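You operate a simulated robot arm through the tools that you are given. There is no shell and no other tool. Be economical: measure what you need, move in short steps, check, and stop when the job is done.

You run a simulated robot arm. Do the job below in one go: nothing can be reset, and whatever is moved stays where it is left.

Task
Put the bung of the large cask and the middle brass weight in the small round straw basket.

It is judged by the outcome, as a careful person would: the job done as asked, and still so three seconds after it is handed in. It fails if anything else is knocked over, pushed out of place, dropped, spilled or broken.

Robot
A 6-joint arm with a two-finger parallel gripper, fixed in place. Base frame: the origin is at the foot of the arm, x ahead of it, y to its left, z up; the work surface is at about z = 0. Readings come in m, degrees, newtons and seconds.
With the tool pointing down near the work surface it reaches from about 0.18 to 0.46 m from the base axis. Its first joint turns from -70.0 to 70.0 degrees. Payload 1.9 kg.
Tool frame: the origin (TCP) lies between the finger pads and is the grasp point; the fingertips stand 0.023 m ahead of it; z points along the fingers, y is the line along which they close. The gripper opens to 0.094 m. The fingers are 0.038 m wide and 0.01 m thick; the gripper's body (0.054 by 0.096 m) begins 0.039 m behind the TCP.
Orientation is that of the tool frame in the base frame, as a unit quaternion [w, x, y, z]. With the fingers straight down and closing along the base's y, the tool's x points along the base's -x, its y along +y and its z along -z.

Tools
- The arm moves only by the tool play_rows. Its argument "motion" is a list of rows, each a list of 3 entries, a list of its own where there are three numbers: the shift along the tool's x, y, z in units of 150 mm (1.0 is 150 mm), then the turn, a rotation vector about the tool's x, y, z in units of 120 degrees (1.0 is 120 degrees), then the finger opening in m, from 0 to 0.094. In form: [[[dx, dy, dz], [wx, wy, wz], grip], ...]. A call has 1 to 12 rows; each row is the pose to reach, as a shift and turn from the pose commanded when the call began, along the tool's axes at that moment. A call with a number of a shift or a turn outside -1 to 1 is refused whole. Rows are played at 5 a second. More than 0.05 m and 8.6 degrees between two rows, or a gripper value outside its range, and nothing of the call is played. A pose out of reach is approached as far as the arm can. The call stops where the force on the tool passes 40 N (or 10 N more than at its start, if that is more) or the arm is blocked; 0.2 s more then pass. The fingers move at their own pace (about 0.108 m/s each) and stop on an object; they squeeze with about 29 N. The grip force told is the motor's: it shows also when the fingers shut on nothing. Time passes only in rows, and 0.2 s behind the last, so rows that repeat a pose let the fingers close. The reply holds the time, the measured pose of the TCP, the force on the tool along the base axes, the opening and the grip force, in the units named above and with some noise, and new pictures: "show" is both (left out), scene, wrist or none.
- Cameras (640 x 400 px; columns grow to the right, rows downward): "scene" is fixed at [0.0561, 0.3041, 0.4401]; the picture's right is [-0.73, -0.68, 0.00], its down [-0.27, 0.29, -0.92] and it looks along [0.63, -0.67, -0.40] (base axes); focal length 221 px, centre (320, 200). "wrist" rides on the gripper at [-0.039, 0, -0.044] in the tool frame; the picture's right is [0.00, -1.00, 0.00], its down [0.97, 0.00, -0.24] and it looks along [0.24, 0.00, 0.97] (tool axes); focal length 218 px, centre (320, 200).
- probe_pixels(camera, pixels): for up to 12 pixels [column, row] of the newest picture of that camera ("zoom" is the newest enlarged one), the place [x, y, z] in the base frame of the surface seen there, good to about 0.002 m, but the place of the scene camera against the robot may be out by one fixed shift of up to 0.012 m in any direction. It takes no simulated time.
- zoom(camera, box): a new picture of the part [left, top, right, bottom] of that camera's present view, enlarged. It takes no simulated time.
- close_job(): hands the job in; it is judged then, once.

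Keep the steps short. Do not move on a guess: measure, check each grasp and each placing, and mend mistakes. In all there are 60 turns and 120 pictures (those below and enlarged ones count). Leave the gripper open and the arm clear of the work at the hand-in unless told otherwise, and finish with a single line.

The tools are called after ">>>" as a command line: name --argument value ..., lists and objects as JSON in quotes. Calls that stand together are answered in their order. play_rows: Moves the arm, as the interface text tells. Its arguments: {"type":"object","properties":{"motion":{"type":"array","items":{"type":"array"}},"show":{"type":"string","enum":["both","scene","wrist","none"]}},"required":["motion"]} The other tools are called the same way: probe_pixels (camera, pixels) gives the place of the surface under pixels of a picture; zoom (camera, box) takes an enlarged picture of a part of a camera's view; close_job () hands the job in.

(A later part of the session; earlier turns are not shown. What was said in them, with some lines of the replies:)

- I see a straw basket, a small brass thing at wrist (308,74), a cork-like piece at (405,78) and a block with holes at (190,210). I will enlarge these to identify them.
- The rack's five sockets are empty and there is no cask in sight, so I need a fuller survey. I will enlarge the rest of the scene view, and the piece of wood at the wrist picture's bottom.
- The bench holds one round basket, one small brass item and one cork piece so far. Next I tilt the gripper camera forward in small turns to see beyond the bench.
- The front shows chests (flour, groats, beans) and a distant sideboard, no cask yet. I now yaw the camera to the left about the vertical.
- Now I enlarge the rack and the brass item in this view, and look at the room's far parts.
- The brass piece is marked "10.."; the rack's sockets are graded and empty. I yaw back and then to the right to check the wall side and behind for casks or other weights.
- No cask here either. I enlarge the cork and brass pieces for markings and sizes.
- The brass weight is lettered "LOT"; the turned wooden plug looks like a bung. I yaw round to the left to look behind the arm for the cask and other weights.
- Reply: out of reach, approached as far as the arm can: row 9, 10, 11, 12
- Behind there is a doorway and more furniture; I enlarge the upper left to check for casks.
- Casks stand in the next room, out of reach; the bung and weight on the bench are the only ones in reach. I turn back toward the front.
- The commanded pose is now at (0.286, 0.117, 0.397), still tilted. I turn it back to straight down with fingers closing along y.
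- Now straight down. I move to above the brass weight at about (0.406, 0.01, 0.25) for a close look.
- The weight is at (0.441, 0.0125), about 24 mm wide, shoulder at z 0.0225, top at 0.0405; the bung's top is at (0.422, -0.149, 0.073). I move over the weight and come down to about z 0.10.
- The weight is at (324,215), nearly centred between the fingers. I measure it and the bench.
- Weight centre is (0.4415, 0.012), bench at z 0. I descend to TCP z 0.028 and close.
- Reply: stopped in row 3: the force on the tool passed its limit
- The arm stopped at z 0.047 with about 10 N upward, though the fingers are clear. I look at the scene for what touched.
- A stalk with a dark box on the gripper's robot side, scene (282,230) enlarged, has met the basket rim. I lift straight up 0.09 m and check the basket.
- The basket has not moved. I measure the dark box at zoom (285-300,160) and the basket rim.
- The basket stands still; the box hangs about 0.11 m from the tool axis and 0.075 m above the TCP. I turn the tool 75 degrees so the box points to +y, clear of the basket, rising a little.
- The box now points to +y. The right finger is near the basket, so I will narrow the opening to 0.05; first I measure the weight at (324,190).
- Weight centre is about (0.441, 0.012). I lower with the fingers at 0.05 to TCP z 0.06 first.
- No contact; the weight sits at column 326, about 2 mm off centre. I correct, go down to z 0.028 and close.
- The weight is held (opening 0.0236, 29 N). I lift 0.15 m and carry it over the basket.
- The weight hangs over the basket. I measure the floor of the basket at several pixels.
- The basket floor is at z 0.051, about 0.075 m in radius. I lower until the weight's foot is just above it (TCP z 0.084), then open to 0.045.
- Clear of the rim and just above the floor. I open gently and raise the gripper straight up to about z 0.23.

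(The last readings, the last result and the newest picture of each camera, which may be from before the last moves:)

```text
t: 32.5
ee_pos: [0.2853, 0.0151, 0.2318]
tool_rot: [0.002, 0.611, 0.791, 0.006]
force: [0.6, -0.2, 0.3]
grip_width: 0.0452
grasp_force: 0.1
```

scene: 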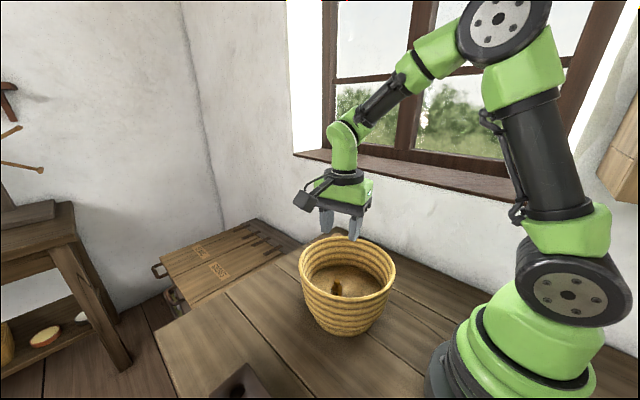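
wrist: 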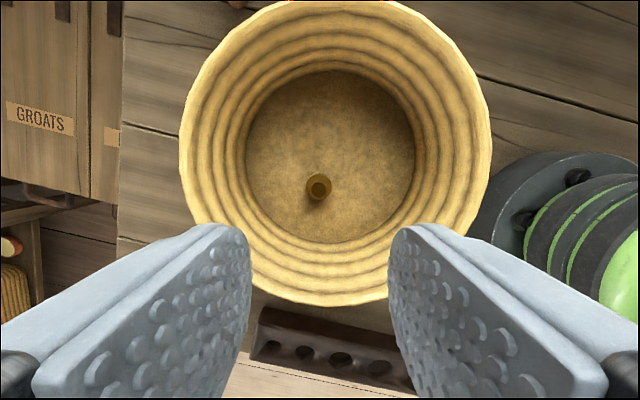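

The weight stands in the basket at wrist (318,187). Next I turn back by 95 degrees so the box will point away from the basket at the bung, while moving half the way to it.

>>> play_rows --motion '[[[-0.054, 0.025, 0], [0, 0, -0.0658], 0.06], [[-0.108, 0.049, 0], [0, 0, -0.132], 0.07], [[-0.162, 0.074, 0], [0, 0, -0.197], 0.08], [[-0.216, 0.099, 0], [0, 0, -0.263], 0.08], [[-0.27, 0.123, 0], [0, 0, -0.329], 0.08], [[-0.323, 0.148, 0], [0, 0, -0.395], 0.08], [[-0.377, 0.173, 0], [0, 0, -0.461], 0.08], [[-0.431, 0.197, 0], [0, 0, -0.527], 0.08], [[-0.485, 0.222, 0], [0, 0, -0.593], 0.08], [[-0.539, 0.247, 0], [0, 0, -0.658], 0.08], [[-0.593, 0.271, 0], [0, 0, -0.724], 0.08], [[-0.647, 0.296, 0], [0, 0, -0.79], 0.08]]'

```text
t: 35.1
ee_pos: [0.3549, -0.0676, 0.232]
tool_rot: [0.006, -0.169, 0.986, 0.002]
force: [0.6, -0.4, -0.1]
grip_width: 0.08
grasp_force: 0.0
```

scene: 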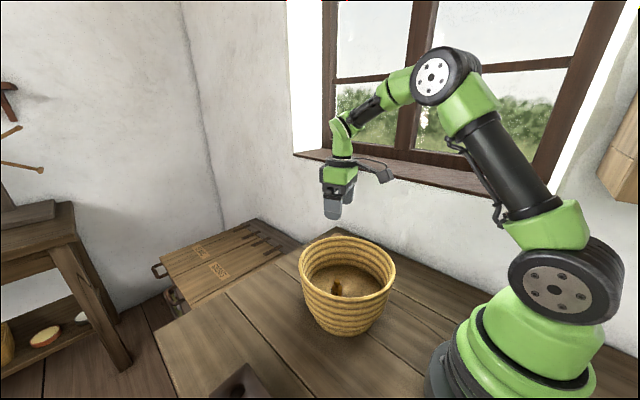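
wrist: 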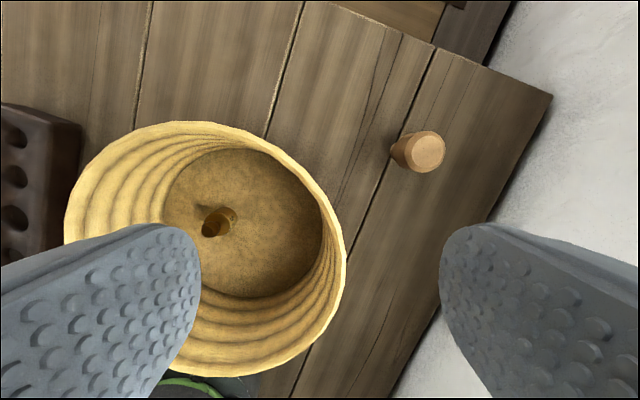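

The box now points away toward the wall side. I measure the bung at (428,150).

>>> probe_pixels --camera "wrist" --pixels '[[428, 151], [414, 151], [442, 151], [428, 136], [428, 165], [396, 155], [398, 165], [380, 200]]'

>>> zoom --camera "wrist" --box '[380, 120, 460, 180]'

```text
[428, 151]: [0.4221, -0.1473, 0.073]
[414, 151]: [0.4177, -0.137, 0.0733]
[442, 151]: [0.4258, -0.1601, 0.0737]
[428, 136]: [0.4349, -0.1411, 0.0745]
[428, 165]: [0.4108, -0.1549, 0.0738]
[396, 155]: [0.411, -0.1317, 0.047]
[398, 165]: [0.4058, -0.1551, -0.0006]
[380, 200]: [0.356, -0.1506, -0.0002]
```

```text
6.67 times, centred on (420, 150) of wrist
```

zoom: 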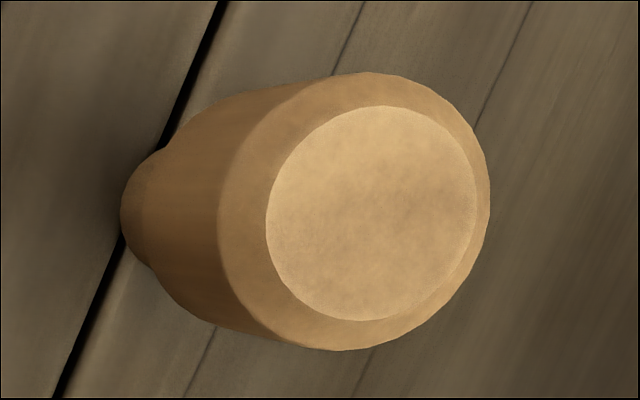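

The bung axis is at (0.422, -0.147), top z 0.0735. I move above it and down to z 0.12.

>>> play_rows --motion '[[[-0.081, -0.217, 0.0], [0, 0, 0], 0.08], [[-0.162, -0.435, 0.0], [0, 0, 0], 0.08], [[-0.243, -0.652, 0.1], [0, 0, 0], 0.08], [[-0.243, -0.652, 0.4], [0, 0, 0], 0.08], [[-0.243, -0.652, 0.65], [0, 0, 0], 0.08], [[-0.243, -0.652, 0.74], [0, 0, 0], 0.08], [[-0.243, -0.652, 0.74], [0, 0, 0], 0.08]]'

```text
t: 36.8
ee_pos: [0.422, -0.1486, 0.1215]
tool_rot: [0.005, -0.168, 0.986, 0.002]
force: [0.0, 0.2, -2.2]
grip_width: 0.0801
grasp_force: 0.2
```

scene: 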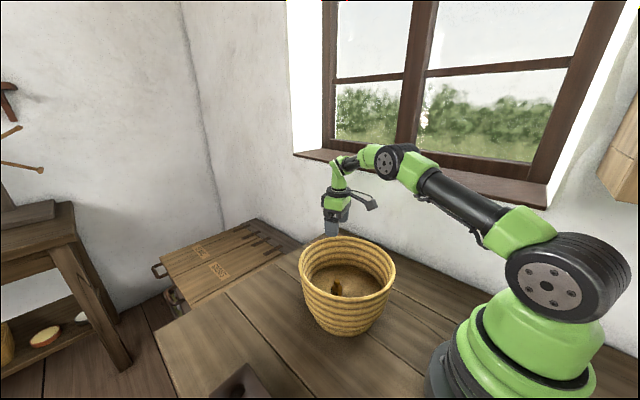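
wrist: 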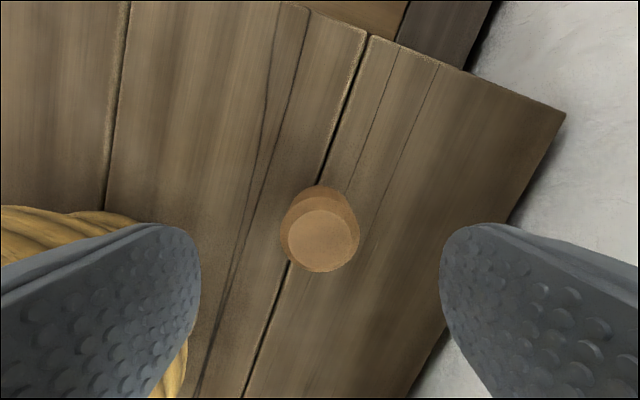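

The bung is centred at column 320. I descend to TCP z 0.052 and close on its wide part.

>>> play_rows --motion '[[[0, 0, 0.13], [0, 0, 0], 0.08], [[0, 0, 0.26], [0, 0, 0], 0.08], [[0, 0, 0.38], [0, 0, 0], 0.08], [[0, 0, 0.46], [0, 0, 0], 0.08], [[0, 0, 0.46], [0, 0, 0], 0.08], [[0, 0, 0.46], [0, 0, 0], 0.06], [[0, 0, 0.46], [0, 0, 0], 0.045], [[0, 0, 0.46], [0, 0, 0], 0.035], [[0, 0, 0.46], [0, 0, 0], 0.025], [[0, 0, 0.46], [0, 0, 0], 0.025]]'

```text
t: 39.0
ee_pos: [0.4212, -0.1486, 0.0508]
tool_rot: [0.006, -0.169, 0.986, 0.002]
force: [-0.5, 0.9, -0.6]
grip_width: 0.0363
grasp_force: 28.8
```

scene: 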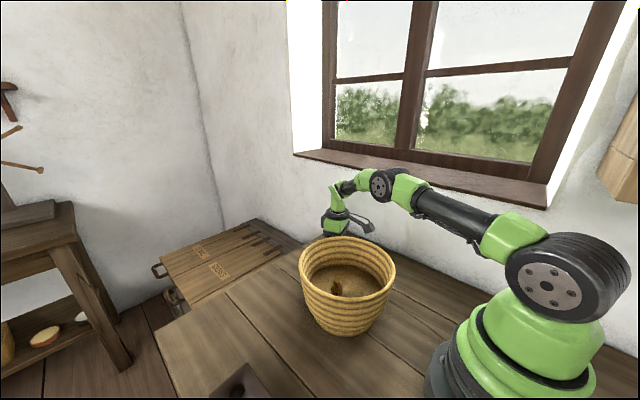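
wrist: 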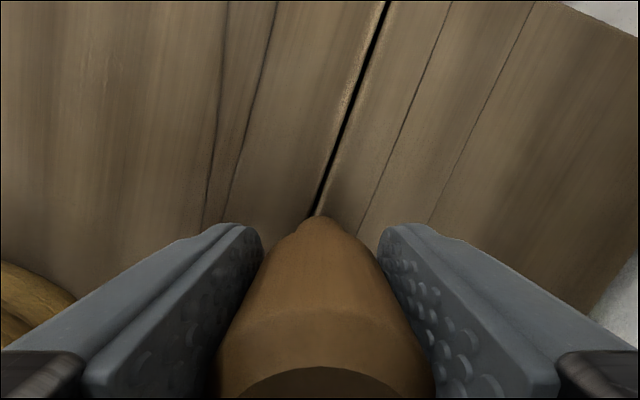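

The bung is held (opening 0.036, 29 N). I lift it 0.15 m and carry it over the basket at (0.285, -0.043), beside the weight.

>>> play_rows --motion '[[[0, 0, -0.1], [0, 0, 0], 0.025], [[0, 0, -0.33], [0, 0, 0], 0.025], [[0, 0, -0.66], [0, 0, 0], 0.025], [[0, 0, -0.99], [0, 0, 0], 0.025], [[0, 0, -0.99], [0, 0, 0], 0.025], [[0.125, 0.193, -0.99], [0, 0, 0], 0.025], [[0.25, 0.386, -0.99], [0, 0, 0], 0.025], [[0.374, 0.578, -0.99], [0, 0, 0], 0.025], [[0.5, 0.771, -0.99], [0, 0, 0], 0.025], [[0.624, 0.964, -0.99], [0, 0, 0], 0.025], [[0.624, 0.964, -0.99], [0, 0, 0], 0.025]]'

```text
t: 41.4
ee_pos: [0.2842, -0.0419, 0.2012]
tool_rot: [0.007, -0.168, 0.986, 0.002]
force: [-0.7, -0.8, -1.0]
grip_width: 0.0363
grasp_force: 29.1
```

scene: 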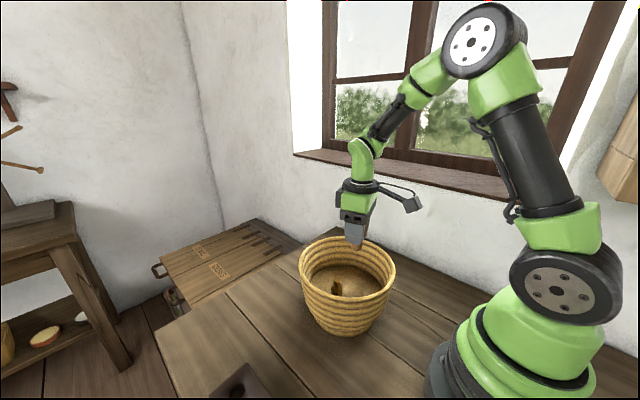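
wrist: 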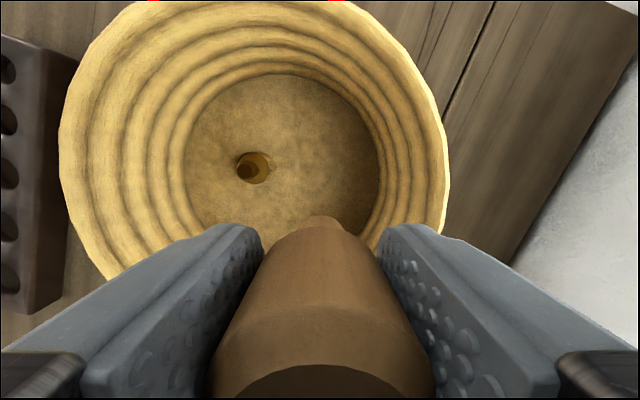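

The bung is above the basket; I measure the weight's place and the floor once more before lowering.

>>> probe_pixels --camera "wrist" --pixels '[[247, 167], [262, 168], [310, 150], [365, 170], [440, 190], [70, 160]]'

```text
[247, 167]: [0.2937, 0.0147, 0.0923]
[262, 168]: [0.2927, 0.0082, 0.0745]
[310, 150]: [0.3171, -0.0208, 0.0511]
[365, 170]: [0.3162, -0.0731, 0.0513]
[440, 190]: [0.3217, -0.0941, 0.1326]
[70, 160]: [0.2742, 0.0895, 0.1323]
```

The weight is at about (0.29, 0.014), clear of the bung's spot. I lower to TCP z 0.106.

>>> play_rows --motion '[[[0, 0, 0.15], [0, 0, 0], 0.025], [[0, 0, 0.3], [0, 0, 0], 0.025], [[0, 0, 0.45], [0, 0, 0], 0.025], [[0, 0, 0.57], [0, 0, 0], 0.025], [[0, 0, 0.633], [0, 0, 0], 0.025], [[0, 0, 0.633], [0, 0, 0], 0.025]]'

```text
t: 42.8
ee_pos: [0.2855, -0.0415, 0.1039]
tool_rot: [0.007, -0.169, 0.986, 0.002]
force: [-0.1, 0.7, 0.1]
grip_width: 0.0363
grasp_force: 29.2
```

scene: 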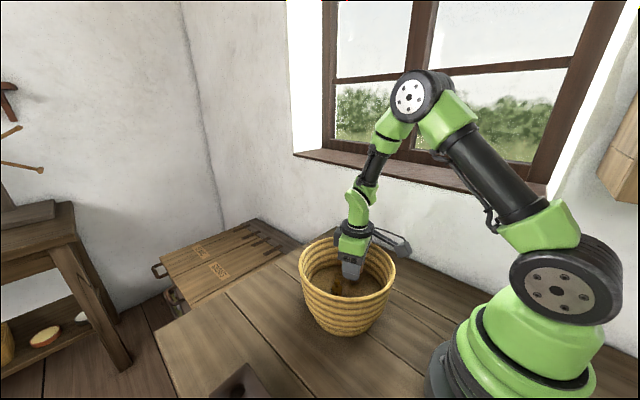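
wrist: 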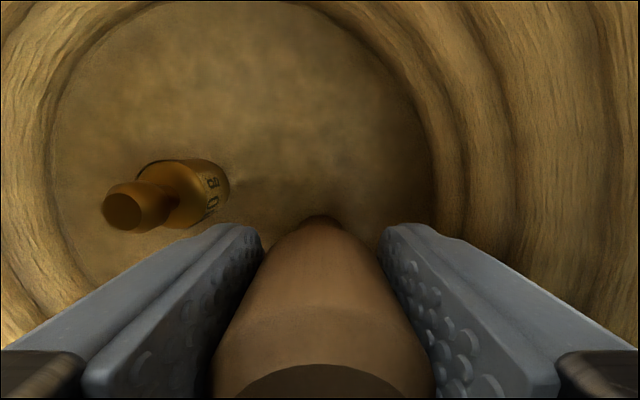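

The bung's foot is about at the basket floor. I open gently to 0.056 and rise straight up to about z 0.25.

>>> play_rows --motion '[[[0, 0, 0], [0, 0, 0], 0.042], [[0, 0, 0], [0, 0, 0], 0.05], [[0, 0, 0], [0, 0, 0], 0.056], [[0, 0, 0], [0, 0, 0], 0.056], [[0, 0, -0.1], [0, 0, 0], 0.056], [[0, 0, -0.3], [0, 0, 0], 0.056], [[0, 0, -0.6], [0, 0, 0], 0.056], [[0, 0, -0.9], [0, 0, 0], 0.08], [[0, 0, -1], [0, 0, 0], 0.094], [[0, 0, -1], [0, 0, 0], 0.094]]'

```text
t: 45.0
ee_pos: [0.2838, -0.0422, 0.2542]
tool_rot: [0.006, -0.168, 0.986, 0.001]
force: [0.1, -0.6, 0.8]
grip_width: 0.0938
grasp_force: 0.0
```

scene: 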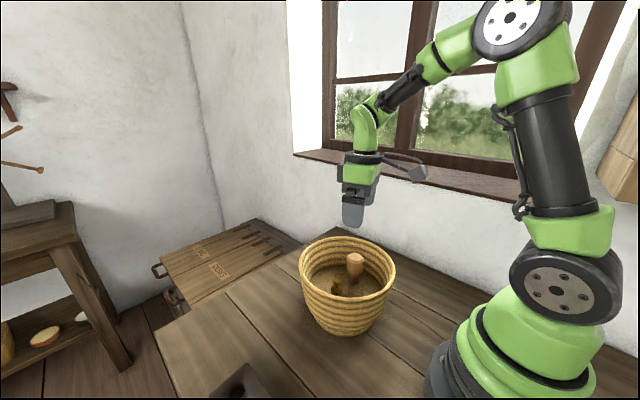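
wrist: 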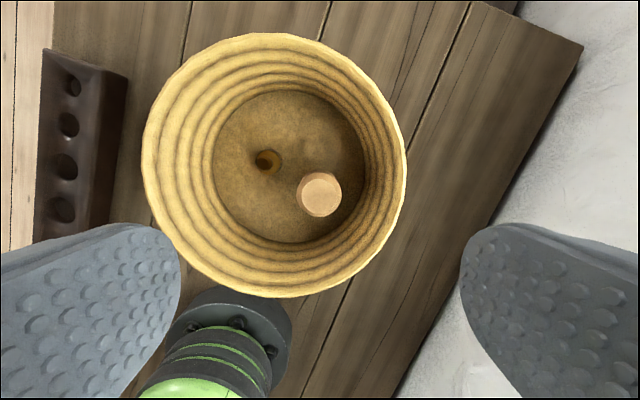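

Both the bung (320,193) and the weight (267,160) stand in the basket, which has not shifted. I raise the arm a further 0.12 m to stand well clear.

>>> play_rows --motion '[[[0, 0, -0.25], [0, 0, 0], 0.094], [[0, 0, -0.5], [0, 0, 0], 0.094], [[0, 0, -0.8], [0, 0, 0], 0.094], [[0, 0, -0.8], [0, 0, 0], 0.094]]'

>>> probe_pixels --camera "wrist" --pixels '[[320, 200]]'

```text
t: 46.0
ee_pos: [0.281, -0.0432, 0.3743]
tool_rot: [0.007, -0.168, 0.986, 0.003]
force: [-0.4, -0.2, -0.1]
grip_width: 0.0939
grasp_force: 0.1
```

scene: 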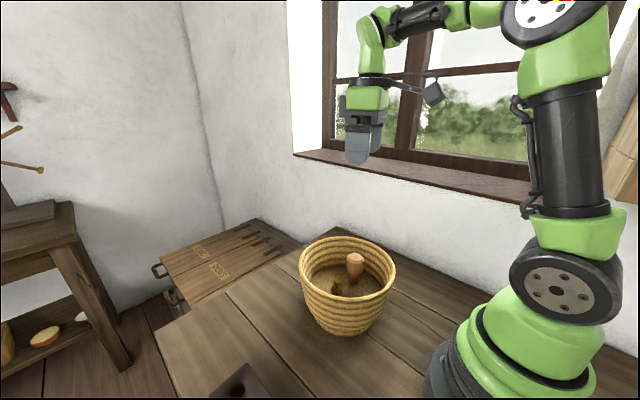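
wrist: 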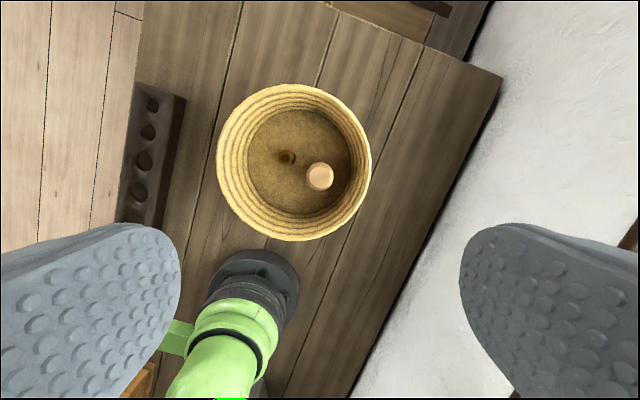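

```text
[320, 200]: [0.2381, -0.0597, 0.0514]
```

Both objects rest in the basket, the rest is undisturbed, the gripper is open and the arm clear. I hand the job in.

>>> close_job

```text
The job is handed in.
```

The wooden bung and the brass weight are standing in the round straw basket; they were the only bung and brass weight within reach, so I took them as the ones you meant, and the gripper's side box touched the basket rim once without visibly moving it.
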